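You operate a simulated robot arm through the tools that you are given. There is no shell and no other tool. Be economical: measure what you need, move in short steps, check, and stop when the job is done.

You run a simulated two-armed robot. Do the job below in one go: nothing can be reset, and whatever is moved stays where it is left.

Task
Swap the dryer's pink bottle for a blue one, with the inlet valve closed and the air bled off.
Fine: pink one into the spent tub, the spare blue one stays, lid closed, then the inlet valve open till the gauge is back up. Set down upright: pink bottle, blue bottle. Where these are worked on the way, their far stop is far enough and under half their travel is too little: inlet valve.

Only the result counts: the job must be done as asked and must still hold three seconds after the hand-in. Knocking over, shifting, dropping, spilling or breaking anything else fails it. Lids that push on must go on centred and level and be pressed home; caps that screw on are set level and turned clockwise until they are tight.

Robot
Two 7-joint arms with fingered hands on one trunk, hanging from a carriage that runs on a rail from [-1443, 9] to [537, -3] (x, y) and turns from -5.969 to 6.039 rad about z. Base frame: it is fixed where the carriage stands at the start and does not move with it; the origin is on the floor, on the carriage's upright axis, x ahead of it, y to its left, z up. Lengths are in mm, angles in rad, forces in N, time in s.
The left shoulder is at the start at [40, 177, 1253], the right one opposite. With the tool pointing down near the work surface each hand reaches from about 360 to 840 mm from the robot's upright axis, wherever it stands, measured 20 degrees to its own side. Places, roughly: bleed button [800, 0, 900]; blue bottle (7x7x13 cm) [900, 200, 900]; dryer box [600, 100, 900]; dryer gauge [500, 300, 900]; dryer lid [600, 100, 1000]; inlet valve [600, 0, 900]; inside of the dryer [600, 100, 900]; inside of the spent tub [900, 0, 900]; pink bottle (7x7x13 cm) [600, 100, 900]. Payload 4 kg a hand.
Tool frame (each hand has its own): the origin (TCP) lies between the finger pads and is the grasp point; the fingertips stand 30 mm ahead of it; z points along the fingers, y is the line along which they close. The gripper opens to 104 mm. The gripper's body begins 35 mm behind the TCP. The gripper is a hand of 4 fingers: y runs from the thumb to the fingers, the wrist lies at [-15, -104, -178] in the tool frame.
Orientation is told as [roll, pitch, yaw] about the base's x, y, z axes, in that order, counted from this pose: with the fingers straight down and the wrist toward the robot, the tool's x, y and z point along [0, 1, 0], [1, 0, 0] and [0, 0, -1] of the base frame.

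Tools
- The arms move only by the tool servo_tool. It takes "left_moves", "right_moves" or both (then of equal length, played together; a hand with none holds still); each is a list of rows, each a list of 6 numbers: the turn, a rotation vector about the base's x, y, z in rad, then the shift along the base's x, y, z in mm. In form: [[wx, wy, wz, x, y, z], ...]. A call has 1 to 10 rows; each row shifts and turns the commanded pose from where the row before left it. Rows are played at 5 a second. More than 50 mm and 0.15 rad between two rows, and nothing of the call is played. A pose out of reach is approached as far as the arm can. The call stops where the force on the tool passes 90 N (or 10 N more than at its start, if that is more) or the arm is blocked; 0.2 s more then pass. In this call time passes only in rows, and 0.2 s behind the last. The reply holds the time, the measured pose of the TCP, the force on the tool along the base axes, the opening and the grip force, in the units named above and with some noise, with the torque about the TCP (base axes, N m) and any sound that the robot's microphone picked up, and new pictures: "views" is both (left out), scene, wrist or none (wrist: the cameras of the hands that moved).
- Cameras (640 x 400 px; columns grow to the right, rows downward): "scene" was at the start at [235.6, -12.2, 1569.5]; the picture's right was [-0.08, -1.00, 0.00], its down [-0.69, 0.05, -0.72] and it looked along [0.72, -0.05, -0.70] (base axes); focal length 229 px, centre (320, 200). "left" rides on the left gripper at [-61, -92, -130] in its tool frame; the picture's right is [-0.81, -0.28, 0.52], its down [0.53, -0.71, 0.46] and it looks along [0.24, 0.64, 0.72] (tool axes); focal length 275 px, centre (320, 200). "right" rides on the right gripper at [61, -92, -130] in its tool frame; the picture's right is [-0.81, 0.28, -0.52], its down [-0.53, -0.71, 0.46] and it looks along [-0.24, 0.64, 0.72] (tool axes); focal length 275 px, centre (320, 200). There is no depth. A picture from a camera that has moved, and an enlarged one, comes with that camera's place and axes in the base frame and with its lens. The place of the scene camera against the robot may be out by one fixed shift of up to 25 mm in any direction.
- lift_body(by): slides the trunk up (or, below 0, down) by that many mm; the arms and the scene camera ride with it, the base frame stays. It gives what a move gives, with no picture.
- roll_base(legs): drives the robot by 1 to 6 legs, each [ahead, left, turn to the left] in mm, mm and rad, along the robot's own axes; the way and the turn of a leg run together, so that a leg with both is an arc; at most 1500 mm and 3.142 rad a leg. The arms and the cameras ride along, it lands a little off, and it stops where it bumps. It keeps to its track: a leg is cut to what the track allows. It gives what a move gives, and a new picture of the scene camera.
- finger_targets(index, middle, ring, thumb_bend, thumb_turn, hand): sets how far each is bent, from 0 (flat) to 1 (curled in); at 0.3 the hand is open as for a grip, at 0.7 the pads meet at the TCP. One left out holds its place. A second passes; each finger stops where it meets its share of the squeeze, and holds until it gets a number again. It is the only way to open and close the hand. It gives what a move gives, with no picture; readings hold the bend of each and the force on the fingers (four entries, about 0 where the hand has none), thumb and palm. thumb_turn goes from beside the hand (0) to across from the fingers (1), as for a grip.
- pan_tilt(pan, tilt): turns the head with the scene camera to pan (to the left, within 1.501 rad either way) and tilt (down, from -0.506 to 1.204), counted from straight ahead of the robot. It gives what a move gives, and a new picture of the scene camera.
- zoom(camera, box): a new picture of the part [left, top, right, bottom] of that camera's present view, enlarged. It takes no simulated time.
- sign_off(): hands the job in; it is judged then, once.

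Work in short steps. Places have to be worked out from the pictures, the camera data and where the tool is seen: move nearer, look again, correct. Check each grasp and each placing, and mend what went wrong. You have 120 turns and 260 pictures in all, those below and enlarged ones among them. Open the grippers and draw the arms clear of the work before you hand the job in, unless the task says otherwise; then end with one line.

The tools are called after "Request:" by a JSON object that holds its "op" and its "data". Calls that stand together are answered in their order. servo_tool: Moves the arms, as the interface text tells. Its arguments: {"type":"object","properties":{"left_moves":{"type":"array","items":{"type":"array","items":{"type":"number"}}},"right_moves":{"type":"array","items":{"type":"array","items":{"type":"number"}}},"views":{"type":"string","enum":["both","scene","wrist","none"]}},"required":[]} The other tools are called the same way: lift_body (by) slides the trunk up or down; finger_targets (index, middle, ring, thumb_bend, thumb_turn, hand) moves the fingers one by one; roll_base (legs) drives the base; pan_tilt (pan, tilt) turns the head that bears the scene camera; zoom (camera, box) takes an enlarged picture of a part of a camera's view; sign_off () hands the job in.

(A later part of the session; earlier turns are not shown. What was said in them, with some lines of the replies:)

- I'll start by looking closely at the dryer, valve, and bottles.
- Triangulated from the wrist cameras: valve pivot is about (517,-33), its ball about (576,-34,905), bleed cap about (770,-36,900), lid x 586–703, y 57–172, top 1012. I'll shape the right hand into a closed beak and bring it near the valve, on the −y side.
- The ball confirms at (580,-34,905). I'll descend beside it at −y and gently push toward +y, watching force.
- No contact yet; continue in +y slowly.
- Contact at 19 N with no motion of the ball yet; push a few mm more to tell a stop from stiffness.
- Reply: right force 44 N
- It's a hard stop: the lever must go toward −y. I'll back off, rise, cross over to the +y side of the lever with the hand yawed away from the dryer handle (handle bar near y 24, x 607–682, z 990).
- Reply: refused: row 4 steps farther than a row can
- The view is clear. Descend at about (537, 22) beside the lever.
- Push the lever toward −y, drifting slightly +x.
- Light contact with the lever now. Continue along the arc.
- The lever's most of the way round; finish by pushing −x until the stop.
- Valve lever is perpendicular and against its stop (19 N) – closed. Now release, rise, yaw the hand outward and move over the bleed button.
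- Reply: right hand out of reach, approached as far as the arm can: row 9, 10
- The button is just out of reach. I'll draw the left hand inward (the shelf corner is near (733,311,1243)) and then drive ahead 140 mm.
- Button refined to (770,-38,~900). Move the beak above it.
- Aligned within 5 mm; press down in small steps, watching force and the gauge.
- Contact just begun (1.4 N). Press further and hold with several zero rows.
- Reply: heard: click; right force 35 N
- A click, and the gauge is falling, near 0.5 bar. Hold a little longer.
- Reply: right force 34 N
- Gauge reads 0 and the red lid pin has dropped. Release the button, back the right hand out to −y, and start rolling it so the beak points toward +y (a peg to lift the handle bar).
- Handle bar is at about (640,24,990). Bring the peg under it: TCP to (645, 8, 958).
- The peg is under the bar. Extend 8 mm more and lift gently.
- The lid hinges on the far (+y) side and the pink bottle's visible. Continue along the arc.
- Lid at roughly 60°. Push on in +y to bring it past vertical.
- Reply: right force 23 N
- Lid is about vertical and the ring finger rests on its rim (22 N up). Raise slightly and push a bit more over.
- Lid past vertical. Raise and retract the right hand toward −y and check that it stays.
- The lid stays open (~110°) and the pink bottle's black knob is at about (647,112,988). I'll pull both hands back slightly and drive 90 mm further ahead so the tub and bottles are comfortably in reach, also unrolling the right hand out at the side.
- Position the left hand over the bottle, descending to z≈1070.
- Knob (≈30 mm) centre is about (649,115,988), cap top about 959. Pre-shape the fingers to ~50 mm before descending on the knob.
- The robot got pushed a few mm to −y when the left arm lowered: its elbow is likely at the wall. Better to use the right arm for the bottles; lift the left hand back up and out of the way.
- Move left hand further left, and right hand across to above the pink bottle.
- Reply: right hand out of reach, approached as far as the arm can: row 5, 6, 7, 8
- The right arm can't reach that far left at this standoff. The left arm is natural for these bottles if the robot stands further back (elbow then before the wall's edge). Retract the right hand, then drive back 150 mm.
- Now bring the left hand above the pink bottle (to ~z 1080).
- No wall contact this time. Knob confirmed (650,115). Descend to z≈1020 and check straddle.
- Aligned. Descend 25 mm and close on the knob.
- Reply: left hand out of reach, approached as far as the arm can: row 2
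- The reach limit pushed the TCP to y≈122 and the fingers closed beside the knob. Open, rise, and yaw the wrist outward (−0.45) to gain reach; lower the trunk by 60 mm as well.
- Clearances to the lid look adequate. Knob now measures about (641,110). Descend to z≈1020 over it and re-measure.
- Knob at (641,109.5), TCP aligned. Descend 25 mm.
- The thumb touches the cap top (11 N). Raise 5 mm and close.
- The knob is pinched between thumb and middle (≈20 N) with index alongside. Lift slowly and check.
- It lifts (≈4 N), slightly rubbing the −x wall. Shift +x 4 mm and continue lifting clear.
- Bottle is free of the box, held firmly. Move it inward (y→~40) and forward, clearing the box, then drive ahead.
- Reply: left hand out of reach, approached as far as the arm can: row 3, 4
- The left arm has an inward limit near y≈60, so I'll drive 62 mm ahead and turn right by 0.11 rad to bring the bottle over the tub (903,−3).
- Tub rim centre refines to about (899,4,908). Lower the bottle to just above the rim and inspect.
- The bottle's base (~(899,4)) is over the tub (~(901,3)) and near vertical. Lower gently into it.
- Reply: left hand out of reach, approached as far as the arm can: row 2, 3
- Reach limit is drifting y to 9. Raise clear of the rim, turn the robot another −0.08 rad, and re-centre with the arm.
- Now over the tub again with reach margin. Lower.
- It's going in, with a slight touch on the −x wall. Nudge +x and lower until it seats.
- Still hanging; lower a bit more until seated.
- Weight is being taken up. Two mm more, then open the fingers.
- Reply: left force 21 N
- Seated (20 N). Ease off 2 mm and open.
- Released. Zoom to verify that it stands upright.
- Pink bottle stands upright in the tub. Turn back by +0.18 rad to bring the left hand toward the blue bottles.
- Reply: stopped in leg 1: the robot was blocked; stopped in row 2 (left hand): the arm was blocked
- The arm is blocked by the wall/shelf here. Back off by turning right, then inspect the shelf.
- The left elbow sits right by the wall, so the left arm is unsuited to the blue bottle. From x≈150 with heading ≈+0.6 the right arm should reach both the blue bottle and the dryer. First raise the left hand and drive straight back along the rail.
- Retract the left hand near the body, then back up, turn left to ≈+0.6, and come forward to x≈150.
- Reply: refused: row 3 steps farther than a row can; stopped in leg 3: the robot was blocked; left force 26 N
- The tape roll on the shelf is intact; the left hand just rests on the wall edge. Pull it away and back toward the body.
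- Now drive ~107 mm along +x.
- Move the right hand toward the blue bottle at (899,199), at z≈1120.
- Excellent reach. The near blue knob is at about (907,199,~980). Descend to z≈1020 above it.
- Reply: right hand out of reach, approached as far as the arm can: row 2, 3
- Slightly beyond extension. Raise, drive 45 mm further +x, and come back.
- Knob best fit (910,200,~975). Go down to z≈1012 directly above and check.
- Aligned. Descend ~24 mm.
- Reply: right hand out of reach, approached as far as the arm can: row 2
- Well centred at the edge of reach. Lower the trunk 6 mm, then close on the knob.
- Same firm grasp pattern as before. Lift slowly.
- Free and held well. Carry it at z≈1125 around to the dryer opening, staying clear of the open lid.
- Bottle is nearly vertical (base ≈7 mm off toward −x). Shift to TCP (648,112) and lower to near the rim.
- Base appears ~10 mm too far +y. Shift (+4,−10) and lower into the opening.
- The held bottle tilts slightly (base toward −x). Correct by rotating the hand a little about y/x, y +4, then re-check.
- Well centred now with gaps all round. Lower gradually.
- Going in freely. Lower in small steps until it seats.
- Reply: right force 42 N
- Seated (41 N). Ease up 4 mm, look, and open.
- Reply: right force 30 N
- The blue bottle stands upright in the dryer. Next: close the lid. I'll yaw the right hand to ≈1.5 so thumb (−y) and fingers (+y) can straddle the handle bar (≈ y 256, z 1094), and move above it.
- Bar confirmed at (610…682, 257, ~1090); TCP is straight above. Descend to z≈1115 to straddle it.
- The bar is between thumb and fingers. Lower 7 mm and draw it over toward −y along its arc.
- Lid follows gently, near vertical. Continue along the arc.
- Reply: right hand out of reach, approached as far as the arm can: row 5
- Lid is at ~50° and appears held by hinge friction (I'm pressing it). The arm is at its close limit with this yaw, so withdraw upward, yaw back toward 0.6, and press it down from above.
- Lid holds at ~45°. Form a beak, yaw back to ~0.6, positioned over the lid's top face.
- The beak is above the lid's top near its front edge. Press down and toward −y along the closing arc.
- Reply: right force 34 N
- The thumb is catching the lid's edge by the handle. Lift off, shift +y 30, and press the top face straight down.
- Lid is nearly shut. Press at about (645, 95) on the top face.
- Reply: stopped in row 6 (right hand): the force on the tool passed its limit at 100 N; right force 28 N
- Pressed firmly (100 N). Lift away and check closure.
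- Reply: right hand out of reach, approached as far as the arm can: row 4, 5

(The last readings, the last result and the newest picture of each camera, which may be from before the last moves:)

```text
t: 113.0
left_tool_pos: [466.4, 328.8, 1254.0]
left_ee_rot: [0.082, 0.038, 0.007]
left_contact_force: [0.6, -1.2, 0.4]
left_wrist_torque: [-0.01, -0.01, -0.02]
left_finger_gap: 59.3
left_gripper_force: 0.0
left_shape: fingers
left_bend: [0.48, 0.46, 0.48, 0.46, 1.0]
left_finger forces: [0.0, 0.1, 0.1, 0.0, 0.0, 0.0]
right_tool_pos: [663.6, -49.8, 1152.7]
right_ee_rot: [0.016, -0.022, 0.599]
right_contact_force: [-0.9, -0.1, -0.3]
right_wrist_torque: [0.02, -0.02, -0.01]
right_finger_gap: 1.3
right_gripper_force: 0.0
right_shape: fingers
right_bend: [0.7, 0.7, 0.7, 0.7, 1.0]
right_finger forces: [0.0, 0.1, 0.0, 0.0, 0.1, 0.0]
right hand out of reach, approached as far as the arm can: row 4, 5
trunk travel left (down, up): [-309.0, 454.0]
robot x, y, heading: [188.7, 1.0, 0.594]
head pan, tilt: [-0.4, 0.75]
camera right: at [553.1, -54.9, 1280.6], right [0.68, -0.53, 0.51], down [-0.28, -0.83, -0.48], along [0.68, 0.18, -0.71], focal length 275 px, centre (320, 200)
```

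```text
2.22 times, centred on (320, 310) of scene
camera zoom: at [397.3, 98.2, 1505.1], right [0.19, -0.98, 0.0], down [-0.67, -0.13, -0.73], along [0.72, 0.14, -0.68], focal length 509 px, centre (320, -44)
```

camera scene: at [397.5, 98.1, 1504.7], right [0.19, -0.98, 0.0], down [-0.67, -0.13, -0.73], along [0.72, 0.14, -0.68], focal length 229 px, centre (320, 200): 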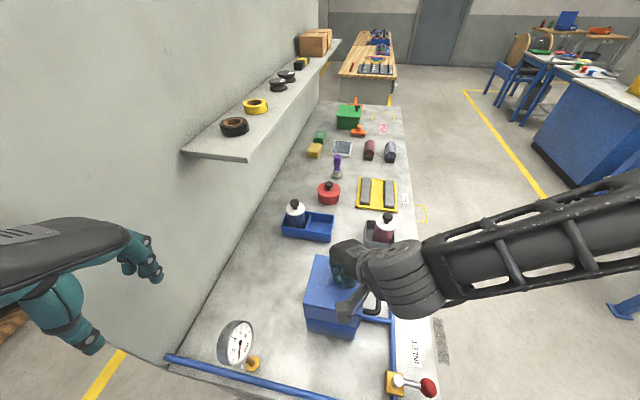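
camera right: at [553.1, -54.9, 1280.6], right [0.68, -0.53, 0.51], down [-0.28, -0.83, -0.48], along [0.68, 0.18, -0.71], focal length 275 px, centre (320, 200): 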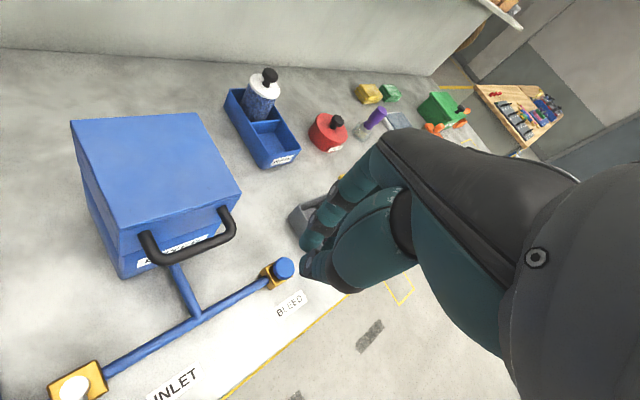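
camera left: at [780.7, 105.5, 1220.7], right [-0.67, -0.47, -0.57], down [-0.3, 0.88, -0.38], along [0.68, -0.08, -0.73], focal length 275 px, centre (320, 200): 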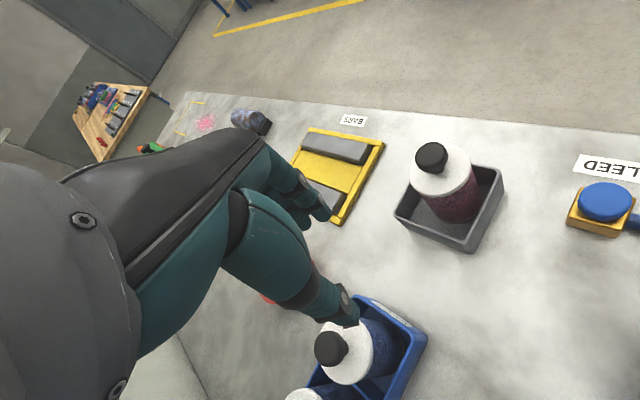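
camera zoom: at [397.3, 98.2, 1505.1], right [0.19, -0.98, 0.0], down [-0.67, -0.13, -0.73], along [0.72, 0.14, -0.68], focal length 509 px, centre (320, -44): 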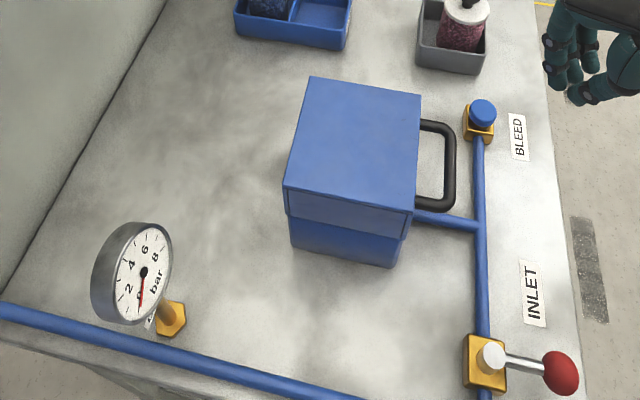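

Lid is shut; gauge still 0. For the valve I need to stand further back: drive back 205 mm along the rail and turn back to heading 0.

Request:
{"op": "roll_base", "data": {"legs": [[-169, 116, 0], [0, 0, -0.595]]}}

Request:
{"op": "pan_tilt", "data": {"pan": 0.0, "tilt": 0.85}}

```text
t: 116.3
left_tool_pos: [400.1, 117.0, 1254.2]
left_ee_rot: [0.082, 0.039, -0.591]
left_contact_force: [0.1, 0.2, 0.1]
left_wrist_torque: [0.0, 0.0, -0.05]
left_finger_gap: 59.0
left_gripper_force: 0.2
left_shape: fingers
left_bend: [0.48, 0.46, 0.48, 0.46, 1.0]
left_finger forces: [0.0, 0.0, 0.0, 0.0, 0.0, 0.1]
right_tool_pos: [350.8, -306.4, 1151.7]
right_ee_rot: [0.016, -0.026, -0.003]
right_contact_force: [0.3, -0.4, -0.4]
right_wrist_torque: [-0.02, 0.0, 0.0]
right_finger_gap: 0.9
right_gripper_force: 0.0
right_shape: fingers
right_bend: [0.7, 0.7, 0.7, 0.7, 1.0]
right_finger forces: [0.0, 0.0, 0.0, 0.1, 0.0, 0.0]
trunk travel left (down, up): [-309.0, 454.0]
robot x, y, heading: [-14.2, -2.2, -0.002]
head pan, tilt: [-0.4, 0.75]
camera scene: at [214.7, -39.4, 1505.2], right [-0.39, -0.92, 0.0], down [-0.63, 0.27, -0.73], along [0.67, -0.29, -0.68], focal length 229 px, centre (320, 200)
```

scene: 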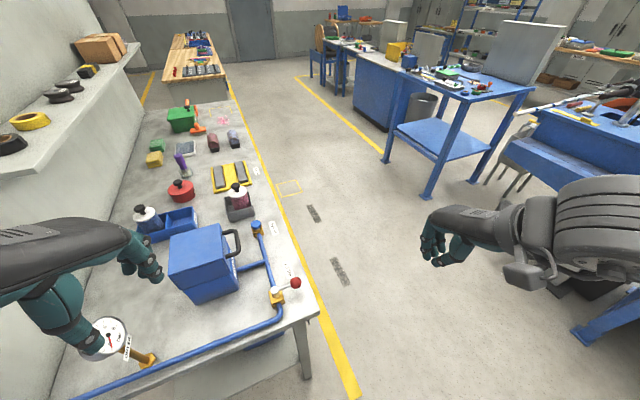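

```text
t: 117.2
left_tool_pos: [399.7, 116.0, 1253.7]
left_ee_rot: [0.081, 0.039, -0.592]
left_contact_force: [-0.3, -0.6, 0.7]
left_wrist_torque: [0.01, 0.03, 0.0]
left_finger_gap: 59.4
left_gripper_force: 0.0
left_shape: fingers
left_bend: [0.48, 0.46, 0.48, 0.46, 1.0]
left_finger forces: [0.0, 0.1, 0.0, 0.0, 0.0, 0.0]
right_tool_pos: [349.6, -307.1, 1152.1]
right_ee_rot: [0.016, -0.026, -0.002]
right_contact_force: [0.1, 0.9, 0.4]
right_wrist_torque: [0.03, 0.01, -0.01]
right_finger_gap: 1.1
right_gripper_force: 0.1
right_shape: fingers
right_bend: [0.7, 0.7, 0.7, 0.7, 1.0]
right_finger forces: [0.0, 0.1, 0.0, 0.1, 0.1, 0.0]
trunk travel left (down, up): [-309.0, 454.0]
robot x, y, heading: [-19.5, -0.2, -0.003]
head pan, tilt: [0.0, 0.85]
camera scene: at [216.7, -7.1, 1497.2], right [-0.01, -1.0, 0.0], down [-0.75, 0.0, -0.66], along [0.66, 0.0, -0.75], focal length 229 px, centre (320, 200)
```

scene: 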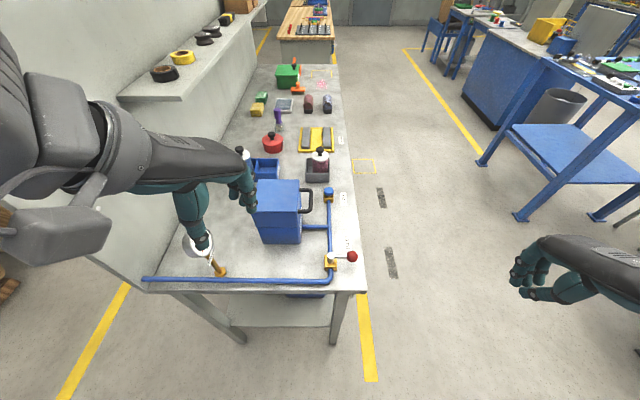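

Move the right beak to the −x side of the lever (ball at ~(517,−93,905)).

Request:
{"op": "servo_tool", "data": {"right_moves": [[0, 0, 0, 22, 36, -20], [0, 0, 0, 22, 36, -20], [0, 0, 0, 22, 36, -20], [0, 0, 0, 22, 36, -20], [0, 0, 0, 22, 36, -20], [0, 0, 0, 16, 36, -20], [0, 0, 0, 0, 0, -30]]}}

```text
t: 118.8
left_tool_pos: [399.2, 115.6, 1256.2]
left_ee_rot: [0.082, 0.039, -0.593]
left_contact_force: [0.8, -0.2, 0.9]
left_wrist_torque: [0.06, 0.0, -0.01]
left_finger_gap: 59.5
left_gripper_force: 0.2
left_shape: fingers
left_bend: [0.48, 0.46, 0.48, 0.46, 1.0]
left_finger forces: [0.0, 0.0, 0.1, 0.1, 0.1, 0.0]
right_tool_pos: [476.4, -91.6, 999.5]
right_ee_rot: [0.015, -0.026, -0.003]
right_contact_force: [1.0, -0.7, 1.0]
right_wrist_torque: [-0.01, -0.03, -0.01]
right_finger_gap: 1.2
right_gripper_force: 0.1
right_shape: fingers
right_bend: [0.7, 0.7, 0.7, 0.7, 1.0]
right_finger forces: [0.0, 0.0, 0.0, 0.0, 0.0, 0.0]
trunk travel left (down, up): [-309.0, 454.0]
robot x, y, heading: [-11.7, 2.8, -0.006]
head pan, tilt: [0.0, 0.85]
camera scene: at [216.6, -7.1, 1497.2], right [0.0, -1.0, 0.0], down [-0.75, 0.0, -0.66], along [0.66, 0.0, -0.75], focal length 229 px, centre (320, 200)
camera right: at [381.6, -33.5, 1129.0], right [0.26, -0.82, 0.51], down [-0.7, -0.52, -0.48], along [0.66, -0.23, -0.71], focal length 275 px, centre (320, 200)
```

scene: 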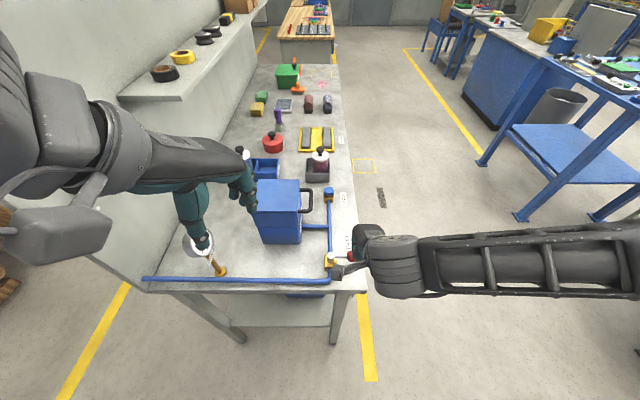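
right: 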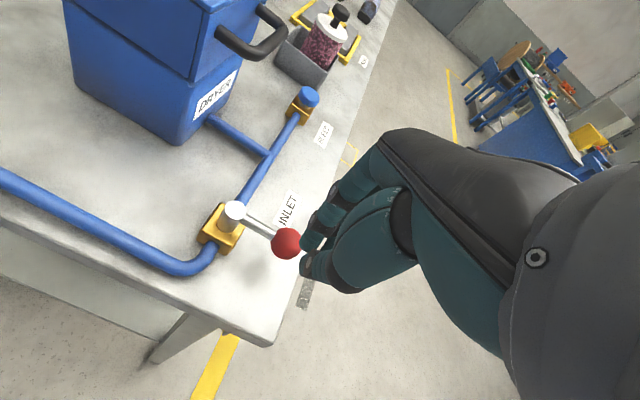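

Descend to z≈918 beside the lever, then push +x gently.

Request:
{"op": "servo_tool", "data": {"right_moves": [[0, 0, 0, -4, 6, -40], [0, 0, 0, 0, 0, -40], [0, 0, 0, 10, 0, 0], [0, 0, 0, 10, 0, 0]], "views": "wrist"}}

```text
t: 119.8
left_tool_pos: [399.5, 116.0, 1254.2]
left_ee_rot: [0.081, 0.038, -0.591]
left_contact_force: [0.6, 0.2, -0.2]
left_wrist_torque: [0.0, 0.0, -0.02]
left_finger_gap: 59.3
left_gripper_force: 0.0
left_shape: fingers
left_bend: [0.48, 0.46, 0.48, 0.46, 1.0]
left_finger forces: [0.0, 0.1, 0.0, 0.1, 0.0, 0.0]
right_tool_pos: [487.5, -99.6, 927.9]
right_ee_rot: [0.017, -0.028, -0.002]
right_contact_force: [-0.5, -0.3, -0.8]
right_wrist_torque: [0.03, 0.0, 0.01]
right_finger_gap: 1.2
right_gripper_force: 0.1
right_shape: fingers
right_bend: [0.7, 0.7, 0.7, 0.7, 1.0]
right_finger forces: [0.0, 0.0, 0.1, 0.0, 0.0, 0.0]
right hand out of reach, approached as far as the arm can: row 2, 4
trunk travel left (down, up): [-309.0, 454.0]
robot x, y, heading: [-16.7, 2.4, -0.006]
head pan, tilt: [0.0, 0.85]
camera right: at [393.4, -41.0, 1057.1], right [0.26, -0.82, 0.51], down [-0.7, -0.52, -0.48], along [0.66, -0.23, -0.71], focal length 275 px, centre (320, 200)
```

right: 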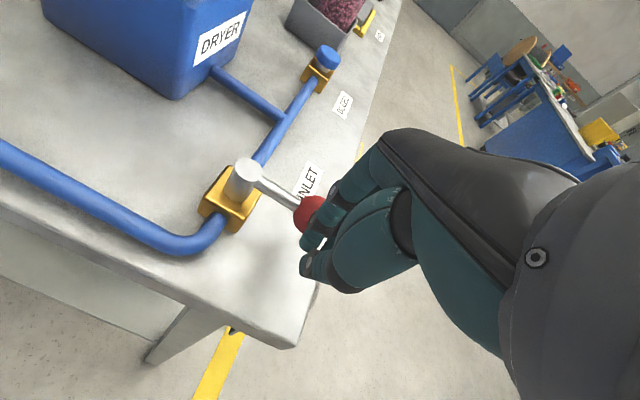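

At the inner reach limit. Yaw the wrist outward (+0.45) to regain reach and set y≈−82.

Request:
{"op": "servo_tool", "data": {"right_moves": [[0, 0, 0.15, -3, 5, 0], [0, 0, 0.15, 0, 6, 0], [0, 0, 0.15, 0, 6, -6]], "views": "wrist"}}

```text
t: 120.6
left_tool_pos: [400.4, 116.2, 1254.1]
left_ee_rot: [0.081, 0.039, -0.591]
left_contact_force: [0.1, 1.0, -0.2]
left_wrist_torque: [-0.03, 0.01, 0.0]
left_finger_gap: 59.5
left_gripper_force: 0.2
left_shape: fingers
left_bend: [0.48, 0.46, 0.48, 0.46, 1.0]
left_finger forces: [0.1, 0.0, 0.0, 0.1, 0.0, 0.0]
right_tool_pos: [484.2, -82.8, 925.2]
right_ee_rot: [0.016, -0.029, 0.447]
right_contact_force: [-0.3, -1.5, 1.4]
right_wrist_torque: [-0.04, -0.02, -0.08]
right_finger_gap: 1.2
right_gripper_force: 0.6
right_shape: fingers
right_bend: [0.7, 0.7, 0.7, 0.7, 1.0]
right_finger forces: [0.1, 0.0, 1.6, 0.1, 0.0, 0.1]
trunk travel left (down, up): [-309.0, 454.0]
robot x, y, heading: [-16.1, 2.4, -0.004]
head pan, tilt: [0.0, 0.85]
camera right: at [374.3, -71.7, 1053.6], right [0.59, -0.62, 0.51], down [-0.4, -0.78, -0.48], along [0.7, 0.08, -0.71], focal length 275 px, centre (320, 200)
```

right: 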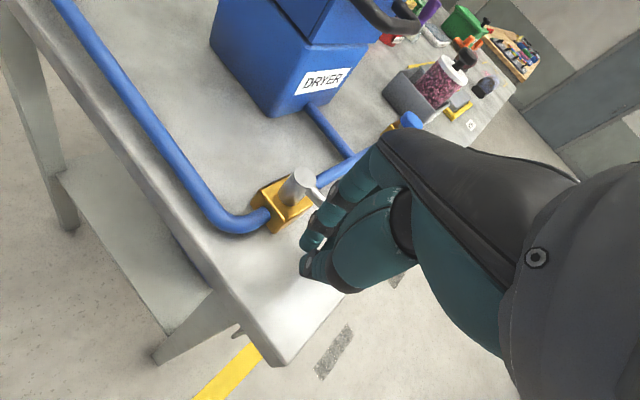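

Contact begins (ring 1.6 N), reach restored. Push along the arc in +x.

Request:
{"op": "servo_tool", "data": {"right_moves": [[0, 0, 0, 9, 0, 0], [0, 0, 0, 9, -1, 0], [0, 0, 0, 9, 0, 0], [0, 0, 0, 9, 1, 0], [0, 0, 0, 9, 2, 0], [0, 0, 0, 9, 4, 0]], "views": "both"}}

```text
t: 122.0
left_tool_pos: [399.8, 117.0, 1254.0]
left_ee_rot: [0.08, 0.039, -0.592]
left_contact_force: [0.6, -0.2, 0.4]
left_wrist_torque: [-0.02, -0.01, 0.03]
left_finger_gap: 59.5
left_gripper_force: 0.0
left_shape: fingers
left_bend: [0.48, 0.46, 0.48, 0.46, 1.0]
left_finger forces: [0.0, 0.0, 0.1, 0.1, 0.1, 0.0]
right_tool_pos: [533.9, -82.8, 929.1]
right_ee_rot: [0.016, -0.027, 0.45]
right_contact_force: [-0.4, -0.6, 0.3]
right_wrist_torque: [-0.02, -0.01, -0.03]
right_finger_gap: 1.1
right_gripper_force: 0.0
right_shape: fingers
right_bend: [0.7, 0.7, 0.7, 0.7, 1.0]
right_finger forces: [0.0, 0.6, 0.0, 0.1, 0.1, 0.0]
right hand out of reach, approached as far as the arm can: row 6
trunk travel left (down, up): [-309.0, 454.0]
robot x, y, heading: [-10.9, 0.6, -0.003]
head pan, tilt: [0.0, 0.85]
camera scene: at [216.8, -7.1, 1497.2], right [0.0, -1.0, 0.0], down [-0.75, 0.0, -0.66], along [0.66, 0.0, -0.75], focal length 229 px, centre (320, 200)
camera right: at [424.9, -71.3, 1057.3], right [0.59, -0.62, 0.51], down [-0.4, -0.78, -0.48], along [0.7, 0.08, -0.71], focal length 275 px, centre (320, 200)
```

scene: 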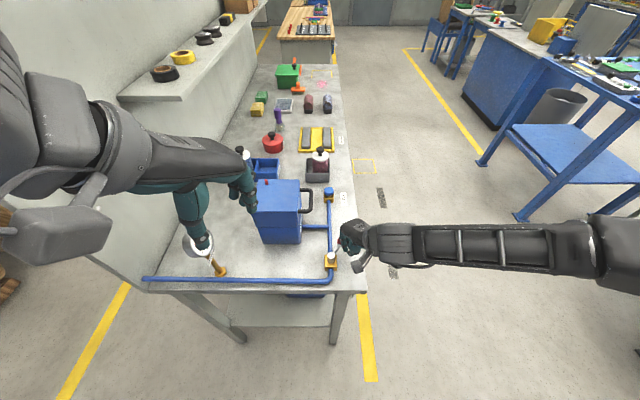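
right: 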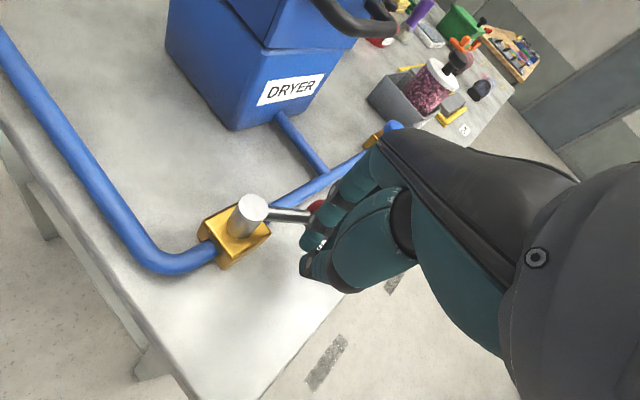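

Lever's about halfway and the lid pin has popped up (pressure rising). I'm at reach limit with the lowered trunk; back off slightly, raise the trunk 66 mm to its earlier height, and come back down.

Request:
{"op": "servo_tool", "data": {"right_moves": [[0, 0, 0, -6, -10, 0]], "views": "none"}}

Request:
{"op": "lift_body", "data": {"by": 66}}

Request:
{"op": "servo_tool", "data": {"right_moves": [[0, 0, 0, 0, 0, -38], [0, 0, 0, 0, 0, -36]], "views": "wrist"}}

```text
t: 122.4
left_tool_pos: [400.3, 115.5, 1254.6]
left_ee_rot: [0.082, 0.041, -0.592]
left_contact_force: [0.4, -0.1, -0.3]
left_wrist_torque: [0.01, -0.02, 0.0]
left_finger_gap: 59.3
left_gripper_force: 0.1
left_shape: fingers
left_bend: [0.48, 0.46, 0.48, 0.46, 1.0]
left_finger forces: [0.0, 0.1, 0.0, 0.0, 0.0, 0.0]
right_tool_pos: [529.0, -91.7, 929.3]
right_ee_rot: [0.014, -0.026, 0.448]
right_contact_force: [0.3, -0.6, 0.3]
right_wrist_torque: [0.0, 0.02, 0.01]
right_finger_gap: 1.1
right_gripper_force: 0.0
right_shape: fingers
right_bend: [0.7, 0.7, 0.7, 0.7, 1.0]
right_finger forces: [0.1, 0.0, 0.0, 0.0, 0.0, 0.0]
trunk travel left (down, up): [-309.0, 454.0]
robot x, y, heading: [-17.4, -0.1, -0.007]
head pan, tilt: [0.0, 0.85]
```

```text
t: 123.4
left_tool_pos: [399.0, 116.1, 1321.2]
left_ee_rot: [0.083, 0.038, -0.592]
left_contact_force: [-0.4, 0.9, -0.3]
left_wrist_torque: [-0.02, 0.03, -0.01]
left_finger_gap: 59.5
left_gripper_force: 0.0
left_shape: fingers
left_bend: [0.48, 0.46, 0.48, 0.46, 1.0]
left_finger forces: [0.0, 0.0, 0.1, 0.0, 0.0, 0.0]
right_tool_pos: [530.0, -93.8, 995.7]
right_ee_rot: [0.015, -0.026, 0.445]
right_contact_force: [0.1, 0.2, 0.1]
right_wrist_torque: [0.02, -0.01, 0.0]
right_finger_gap: 1.2
right_gripper_force: 0.1
right_shape: fingers
right_bend: [0.7, 0.7, 0.7, 0.7, 1.0]
right_finger forces: [0.0, 0.1, 0.0, 0.0, 0.0, 0.0]
trunk travel left (down, up): [-375.0, 388.0]
robot x, y, heading: [-13.8, 1.9, -0.003]
head pan, tilt: [0.0, 0.85]
```

```text
t: 124.0
left_tool_pos: [400.2, 116.0, 1321.1]
left_ee_rot: [0.081, 0.04, -0.59]
left_contact_force: [-1.0, 0.2, -0.2]
left_wrist_torque: [0.01, -0.02, -0.01]
left_finger_gap: 59.4
left_gripper_force: 0.0
left_shape: fingers
left_bend: [0.48, 0.46, 0.48, 0.46, 1.0]
left_finger forces: [0.0, 0.0, 0.1, 0.0, 0.1, 0.1]
right_tool_pos: [514.6, -113.4, 942.7]
right_ee_rot: [0.016, -0.028, 0.447]
right_contact_force: [-0.5, 0.2, 0.7]
right_wrist_torque: [-0.02, 0.0, 0.02]
right_finger_gap: 1.2
right_gripper_force: 0.1
right_shape: fingers
right_bend: [0.7, 0.7, 0.7, 0.7, 1.0]
right_finger forces: [0.0, 0.0, 0.1, 0.1, 0.0, 0.0]
right hand out of reach, approached as far as the arm can: row 1, 2
trunk travel left (down, up): [-375.0, 388.0]
robot x, y, heading: [-15.8, -0.9, -0.004]
head pan, tilt: [0.0, 0.85]
camera right: at [405.1, -102.8, 1070.4], right [0.59, -0.63, 0.51], down [-0.4, -0.78, -0.48], along [0.7, 0.08, -0.71], focal length 275 px, centre (320, 200)
```

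right: 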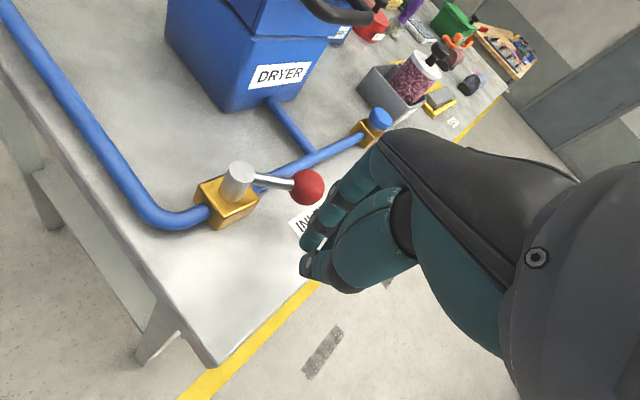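

Reach is better with yaw ≈0 at this trunk height (as in the first valve push). Rise a little, yaw back, and approach again.

Request:
{"op": "servo_tool", "data": {"right_moves": [[0, 0, -0.15, 0, 0, 30], [0, 0, -0.15, 0, 0, 0], [0, 0, -0.15, 5, 10, 0], [0, 0, 0, 5, 5, -30], [0, 0, 0, 0, 0, -22]], "views": "wrist"}}

```text
t: 125.2
left_tool_pos: [398.6, 117.1, 1320.4]
left_ee_rot: [0.083, 0.037, -0.594]
left_contact_force: [0.0, -0.4, -0.1]
left_wrist_torque: [0.0, 0.02, -0.01]
left_finger_gap: 59.5
left_gripper_force: 0.0
left_shape: fingers
left_bend: [0.48, 0.46, 0.48, 0.46, 1.0]
left_finger forces: [0.0, 0.1, 0.0, 0.0, 0.0, 0.0]
right_tool_pos: [509.9, -140.3, 950.0]
right_ee_rot: [0.015, -0.026, -0.005]
right_contact_force: [-0.1, -0.9, -0.3]
right_wrist_torque: [0.03, 0.01, 0.0]
right_finger_gap: 1.0
right_gripper_force: 0.0
right_shape: fingers
right_bend: [0.7, 0.7, 0.7, 0.7, 1.0]
right_finger forces: [0.0, 0.0, 0.0, 0.0, 0.0, 0.1]
right hand out of reach, approached as far as the arm can: row 3, 4, 5
trunk travel left (down, up): [-375.0, 388.0]
robot x, y, heading: [-11.2, -0.4, -0.009]
head pan, tilt: [0.0, 0.85]
camera right: at [416.4, -81.7, 1079.0], right [0.26, -0.82, 0.51], down [-0.7, -0.52, -0.48], along [0.66, -0.23, -0.71], focal length 275 px, centre (320, 200)
```

right: 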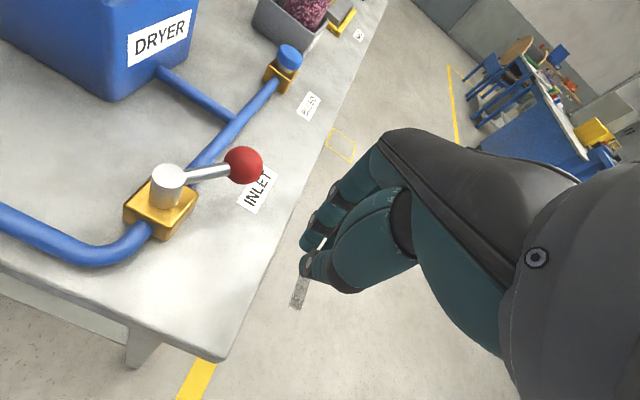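

The arm seems pinched by its inward joint limit; turning the robot left puts the valve on the right arm's natural side (as worked before). Raise the hand first, then turn +0.3.

Request:
{"op": "servo_tool", "data": {"right_moves": [[0, 0, 0, -10, -5, 40], [0, 0, 0, -20, -5, 40]], "views": "none"}}

Request:
{"op": "roll_base", "data": {"legs": [[0, 0, 0.3]]}}

```text
t: 125.8
left_tool_pos: [398.9, 116.5, 1320.6]
left_ee_rot: [0.082, 0.038, -0.592]
left_contact_force: [0.7, 0.3, 0.2]
left_wrist_torque: [0.01, -0.04, -0.05]
left_finger_gap: 59.6
left_gripper_force: 0.0
left_shape: fingers
left_bend: [0.48, 0.46, 0.48, 0.46, 1.0]
left_finger forces: [0.0, 0.0, 0.1, 0.1, 0.0, 0.0]
right_tool_pos: [479.9, -148.7, 1033.9]
right_ee_rot: [0.014, -0.025, -0.003]
right_contact_force: [-0.3, 0.1, -0.3]
right_wrist_torque: [-0.01, 0.0, 0.02]
right_finger_gap: 1.1
right_gripper_force: 0.0
right_shape: fingers
right_bend: [0.7, 0.7, 0.7, 0.7, 1.0]
right_finger forces: [0.1, 0.0, 0.1, 0.0, 0.0, 0.0]
trunk travel left (down, up): [-375.0, 388.0]
robot x, y, heading: [-14.4, -0.6, -0.006]
head pan, tilt: [0.0, 0.85]
```

```text
t: 127.2
left_tool_pos: [347.8, 231.1, 1320.8]
left_ee_rot: [0.083, 0.039, -0.297]
left_contact_force: [-0.7, 0.4, -0.1]
left_wrist_torque: [0.01, 0.0, -0.01]
left_finger_gap: 59.3
left_gripper_force: 0.0
left_shape: fingers
left_bend: [0.48, 0.46, 0.48, 0.46, 1.0]
left_finger forces: [0.1, 0.0, 0.0, 0.1, 0.0, 0.0]
right_tool_pos: [502.0, -0.9, 1032.5]
right_ee_rot: [0.016, -0.027, 0.289]
right_contact_force: [0.7, 0.6, 0.0]
right_wrist_torque: [0.02, -0.05, -0.04]
right_finger_gap: 1.1
right_gripper_force: 0.1
right_shape: fingers
right_bend: [0.7, 0.7, 0.7, 0.7, 1.0]
right_finger forces: [0.1, 0.0, 0.0, 0.0, 0.1, 0.0]
trunk travel left (down, up): [-375.0, 388.0]
robot x, y, heading: [-15.8, -0.6, 0.289]
head pan, tilt: [0.0, 0.85]
camera scene: at [206.9, 61.9, 1563.2], right [0.28, -0.96, 0.0], down [-0.72, -0.21, -0.66], along [0.63, 0.19, -0.75], focal length 229 px, centre (320, 200)
```

scene: 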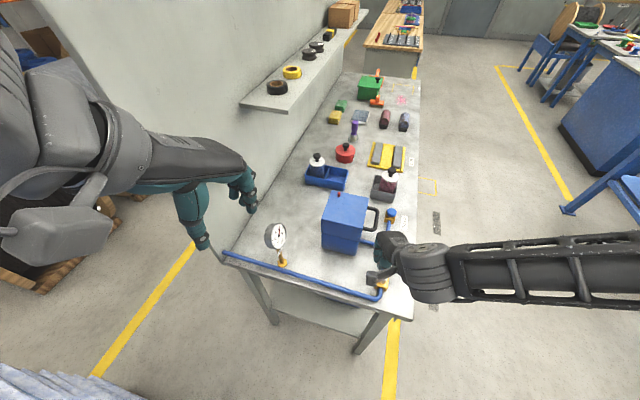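

The gauge appears to be rising. Lever measured at ~35° from open; go around to its −y side and finish the push to the stop.

Request:
{"op": "servo_tool", "data": {"right_moves": [[0, 0, 0, 15, -45, 0], [0, 0, 0, 15, -45, 0], [0, 0, 0, 3, -20, -30], [0, 0, 0, 0, 0, -45], [0, 0, 0, 0, 0, -38]], "views": "wrist"}}

```text
t: 128.4
left_tool_pos: [347.8, 231.2, 1320.3]
left_ee_rot: [0.083, 0.037, -0.299]
left_contact_force: [-0.3, 0.3, 0.2]
left_wrist_torque: [-0.02, 0.01, 0.02]
left_finger_gap: 59.4
left_gripper_force: 0.0
left_shape: fingers
left_bend: [0.48, 0.46, 0.48, 0.46, 1.0]
left_finger forces: [0.1, 0.0, 0.1, 0.0, 0.0, 0.0]
right_tool_pos: [536.7, -109.3, 920.3]
right_ee_rot: [0.015, -0.029, 0.291]
right_contact_force: [0.4, 0.3, 0.0]
right_wrist_torque: [-0.01, 0.01, -0.01]
right_finger_gap: 0.9
right_gripper_force: 0.0
right_shape: fingers
right_bend: [0.7, 0.7, 0.7, 0.7, 1.0]
right_finger forces: [0.0, 0.0, 0.0, 0.0, 0.0, 0.1]
trunk travel left (down, up): [-375.0, 388.0]
robot x, y, heading: [-16.7, 1.3, 0.287]
head pan, tilt: [0.0, 0.85]
camera right: at [429.0, -80.5, 1048.9], right [0.48, -0.71, 0.51], down [-0.52, -0.7, -0.48], along [0.7, -0.03, -0.71], focal length 275 px, centre (320, 200)
```

right: 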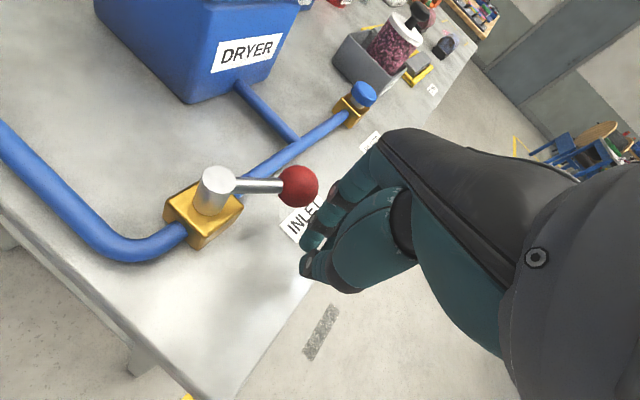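

Reach is good. Push in +y (with a bit of +x) to the stop.

Request:
{"op": "servo_tool", "data": {"right_moves": [[0, 0, 0, 4, 9, 0], [0, 0, 0, 4, 9, 0], [0, 0, 0, 6, 9, 0], [0, 0, 0, 6, 8, 0], [0, 0, 0, 6, 8, 0], [0, 0, 0, 6, 8, 0], [0, 0, 0, 4, 7, 0]], "views": "both"}}

```text
t: 130.0
left_tool_pos: [348.6, 226.9, 1319.4]
left_ee_rot: [0.08, 0.036, -0.299]
left_contact_force: [-0.8, -0.6, 0.6]
left_wrist_torque: [0.0, -0.03, 0.02]
left_finger_gap: 59.6
left_gripper_force: 0.1
left_shape: fingers
left_bend: [0.48, 0.46, 0.48, 0.46, 1.0]
left_finger forces: [0.1, 0.1, 0.1, 0.1, 0.0, 0.1]
right_tool_pos: [573.1, -59.6, 919.6]
right_ee_rot: [0.007, -0.026, 0.285]
right_contact_force: [-6.8, -21.7, 10.7]
right_wrist_torque: [-0.02, 0.05, -0.01]
right_finger_gap: 0.0
right_gripper_force: 11.2
right_shape: fingers
right_bend: [0.71, 0.7, 0.7, 0.67, 1.0]
right_finger forces: [22.3, 0.0, 0.0, 0.0, 0.0, 0.0]
trunk travel left (down, up): [-375.0, 388.0]
robot x, y, heading: [-16.1, -1.1, 0.283]
head pan, tilt: [0.0, 0.85]
camera scene: at [206.8, 59.0, 1563.1], right [0.28, -0.96, 0.0], down [-0.72, -0.21, -0.66], along [0.63, 0.18, -0.75], focal length 229 px, centre (320, 200)
camera right: at [465.8, -29.4, 1048.8], right [0.48, -0.71, 0.52], down [-0.52, -0.7, -0.48], along [0.7, -0.04, -0.71], focal length 275 px, centre (320, 200)
```

scene: 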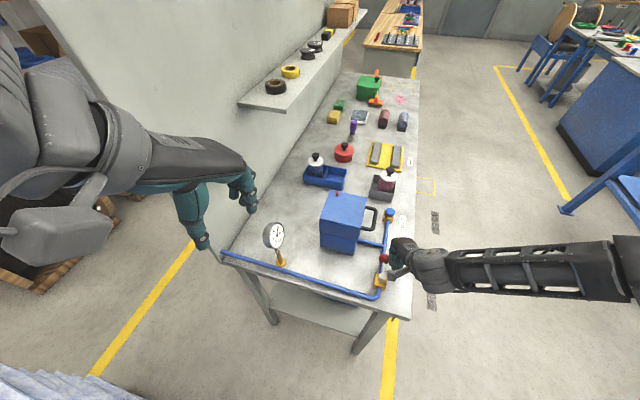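
right: 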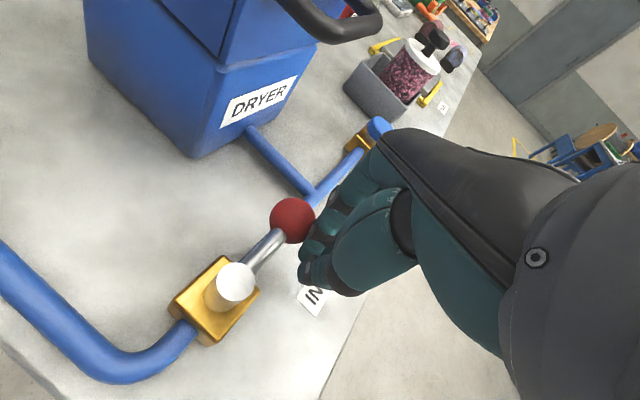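

The lever's in line with the pipe and against its stop (22 N). Back off, withdraw, open the hand, and check the gauge.

Request:
{"op": "servo_tool", "data": {"right_moves": [[0, 0, 0, 0, -25, 0], [0, 0, 0, 0, -30, 30], [0, 0, 0, -10, -40, 25], [0, 0, 0, -10, -40, 25], [0, 0, 0, -10, -40, 25]], "views": "scene"}}

Request:
{"op": "finger_targets", "data": {"hand": "right", "index": 0.3, "middle": 0.3, "ring": 0.3, "thumb_bend": 0.3}}

Request:
{"op": "finger_targets", "data": {"hand": "left", "index": 0.3, "middle": 0.3, "ring": 0.3, "thumb_bend": 0.3}}

Request:
{"op": "zoom", "data": {"camera": "scene", "box": [220, 130, 440, 310]}}

Request:
{"op": "zoom", "data": {"camera": "scene", "box": [245, 205, 305, 275]}}

```text
t: 131.2
left_tool_pos: [347.7, 231.0, 1320.6]
left_ee_rot: [0.081, 0.039, -0.299]
left_contact_force: [-0.1, 0.5, 0.1]
left_wrist_torque: [0.01, 0.01, 0.04]
left_finger_gap: 59.4
left_gripper_force: 0.0
left_shape: fingers
left_bend: [0.48, 0.46, 0.48, 0.46, 1.0]
left_finger forces: [0.1, 0.0, 0.0, 0.0, 0.0, 0.0]
right_tool_pos: [539.8, -230.8, 1026.2]
right_ee_rot: [0.015, -0.024, 0.292]
right_contact_force: [-0.1, 0.1, 0.3]
right_wrist_torque: [0.03, -0.02, 0.04]
right_finger_gap: 1.1
right_gripper_force: 0.1
right_shape: fingers
right_bend: [0.7, 0.7, 0.7, 0.7, 1.0]
right_finger forces: [0.0, 0.1, 0.0, 0.0, 0.1, 0.1]
trunk travel left (down, up): [-375.0, 388.0]
robot x, y, heading: [-15.5, -1.7, 0.286]
head pan, tilt: [0.0, 0.85]
camera scene: at [206.8, 61.5, 1563.0], right [0.28, -0.96, 0.0], down [-0.72, -0.21, -0.66], along [0.63, 0.19, -0.75], focal length 229 px, centre (320, 200)
```

scene: 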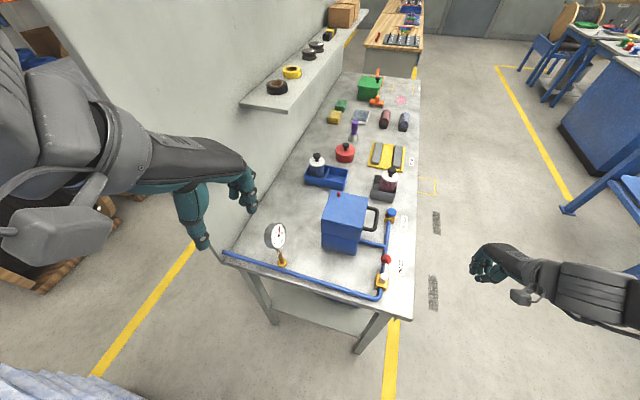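

```text
t: 132.2
left_tool_pos: [348.9, 232.0, 1320.3]
left_ee_rot: [0.082, 0.04, -0.298]
left_contact_force: [0.1, 0.3, -0.6]
left_wrist_torque: [0.0, 0.0, 0.01]
left_finger_gap: 59.2
left_gripper_force: 0.1
left_shape: fingers
left_bend: [0.48, 0.46, 0.48, 0.46, 1.0]
left_finger forces: [0.1, 0.0, 0.0, 0.1, 0.0, 0.1]
right_tool_pos: [541.5, -231.2, 1027.8]
right_ee_rot: [0.016, -0.027, 0.291]
right_contact_force: [-0.5, 0.4, 0.1]
right_wrist_torque: [0.0, 0.01, 0.01]
right_finger_gap: 102.8
right_gripper_force: 0.1
right_shape: fingers
right_bend: [0.3, 0.3, 0.3, 0.3, 0.98]
right_finger forces: [0.1, 0.0, 0.0, 0.0, 0.0, 0.0]
trunk travel left (down, up): [-375.0, 388.0]
robot x, y, heading: [-13.4, -1.5, 0.289]
head pan, tilt: [0.0, 0.85]
```

```text
t: 133.2
left_tool_pos: [348.6, 231.3, 1320.4]
left_ee_rot: [0.083, 0.039, -0.299]
left_contact_force: [0.0, 0.7, 0.0]
left_wrist_torque: [-0.01, -0.01, -0.01]
left_finger_gap: 102.4
left_gripper_force: 0.0
left_shape: fingers
left_bend: [0.3, 0.3, 0.3, 0.3, 0.98]
left_finger forces: [0.1, 0.0, 0.0, 0.0, 0.0, 0.1]
right_tool_pos: [539.9, -231.0, 1028.2]
right_ee_rot: [0.014, -0.027, 0.291]
right_contact_force: [-0.3, -0.1, -0.2]
right_wrist_torque: [-0.01, -0.01, -0.02]
right_finger_gap: 102.7
right_gripper_force: 0.2
right_shape: fingers
right_bend: [0.3, 0.3, 0.3, 0.3, 0.98]
right_finger forces: [0.1, 0.0, 0.0, 0.0, 0.0, 0.0]
trunk travel left (down, up): [-375.0, 388.0]
robot x, y, heading: [-15.1, 0.4, 0.287]
head pan, tilt: [0.0, 0.85]
```

```text
2.22 times, centred on (330, 220) of scene
camera zoom: at [206.9, 61.7, 1563.2], right [0.28, -0.96, 0.0], down [-0.72, -0.21, -0.66], along [0.63, 0.19, -0.75], focal length 509 px, centre (298, 156)
```

zoom: 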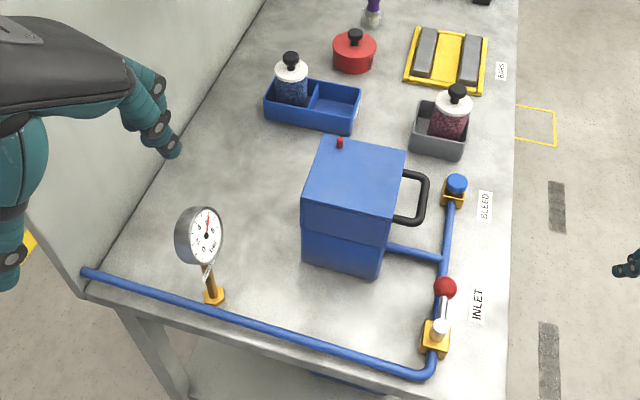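

```text
5.71 times, centred on (275, 240) of scene
camera zoom: at [206.9, 61.7, 1563.2], right [0.28, -0.96, 0.0], down [-0.72, -0.21, -0.66], along [0.63, 0.19, -0.75], focal length 1309 px, centre (577, -29)
```

zoom: 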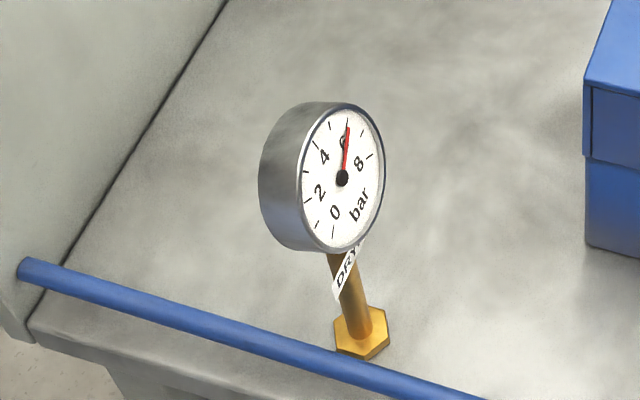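

Gauge is back at 6 bar as at the start and the lid pin is up. The lid is closed, the pink bottle stands in the spent tub, the spare blue one is in its tray, and both hands are open and clear. Handing in.

Request:
{"op": "sign_off", "data": {}}

```text
The job is handed in.
```

The dryer's pink bottle is now upright in the spent tub and a blue one stands in its place. The lid is closed, the inlet valve is open to its stop, and the gauge is back at 6 bar. The spare blue bottle stayed in its tray. While I was driving, the left arm pushed against the wall beside the table a few times; the pictures show nothing there moved.
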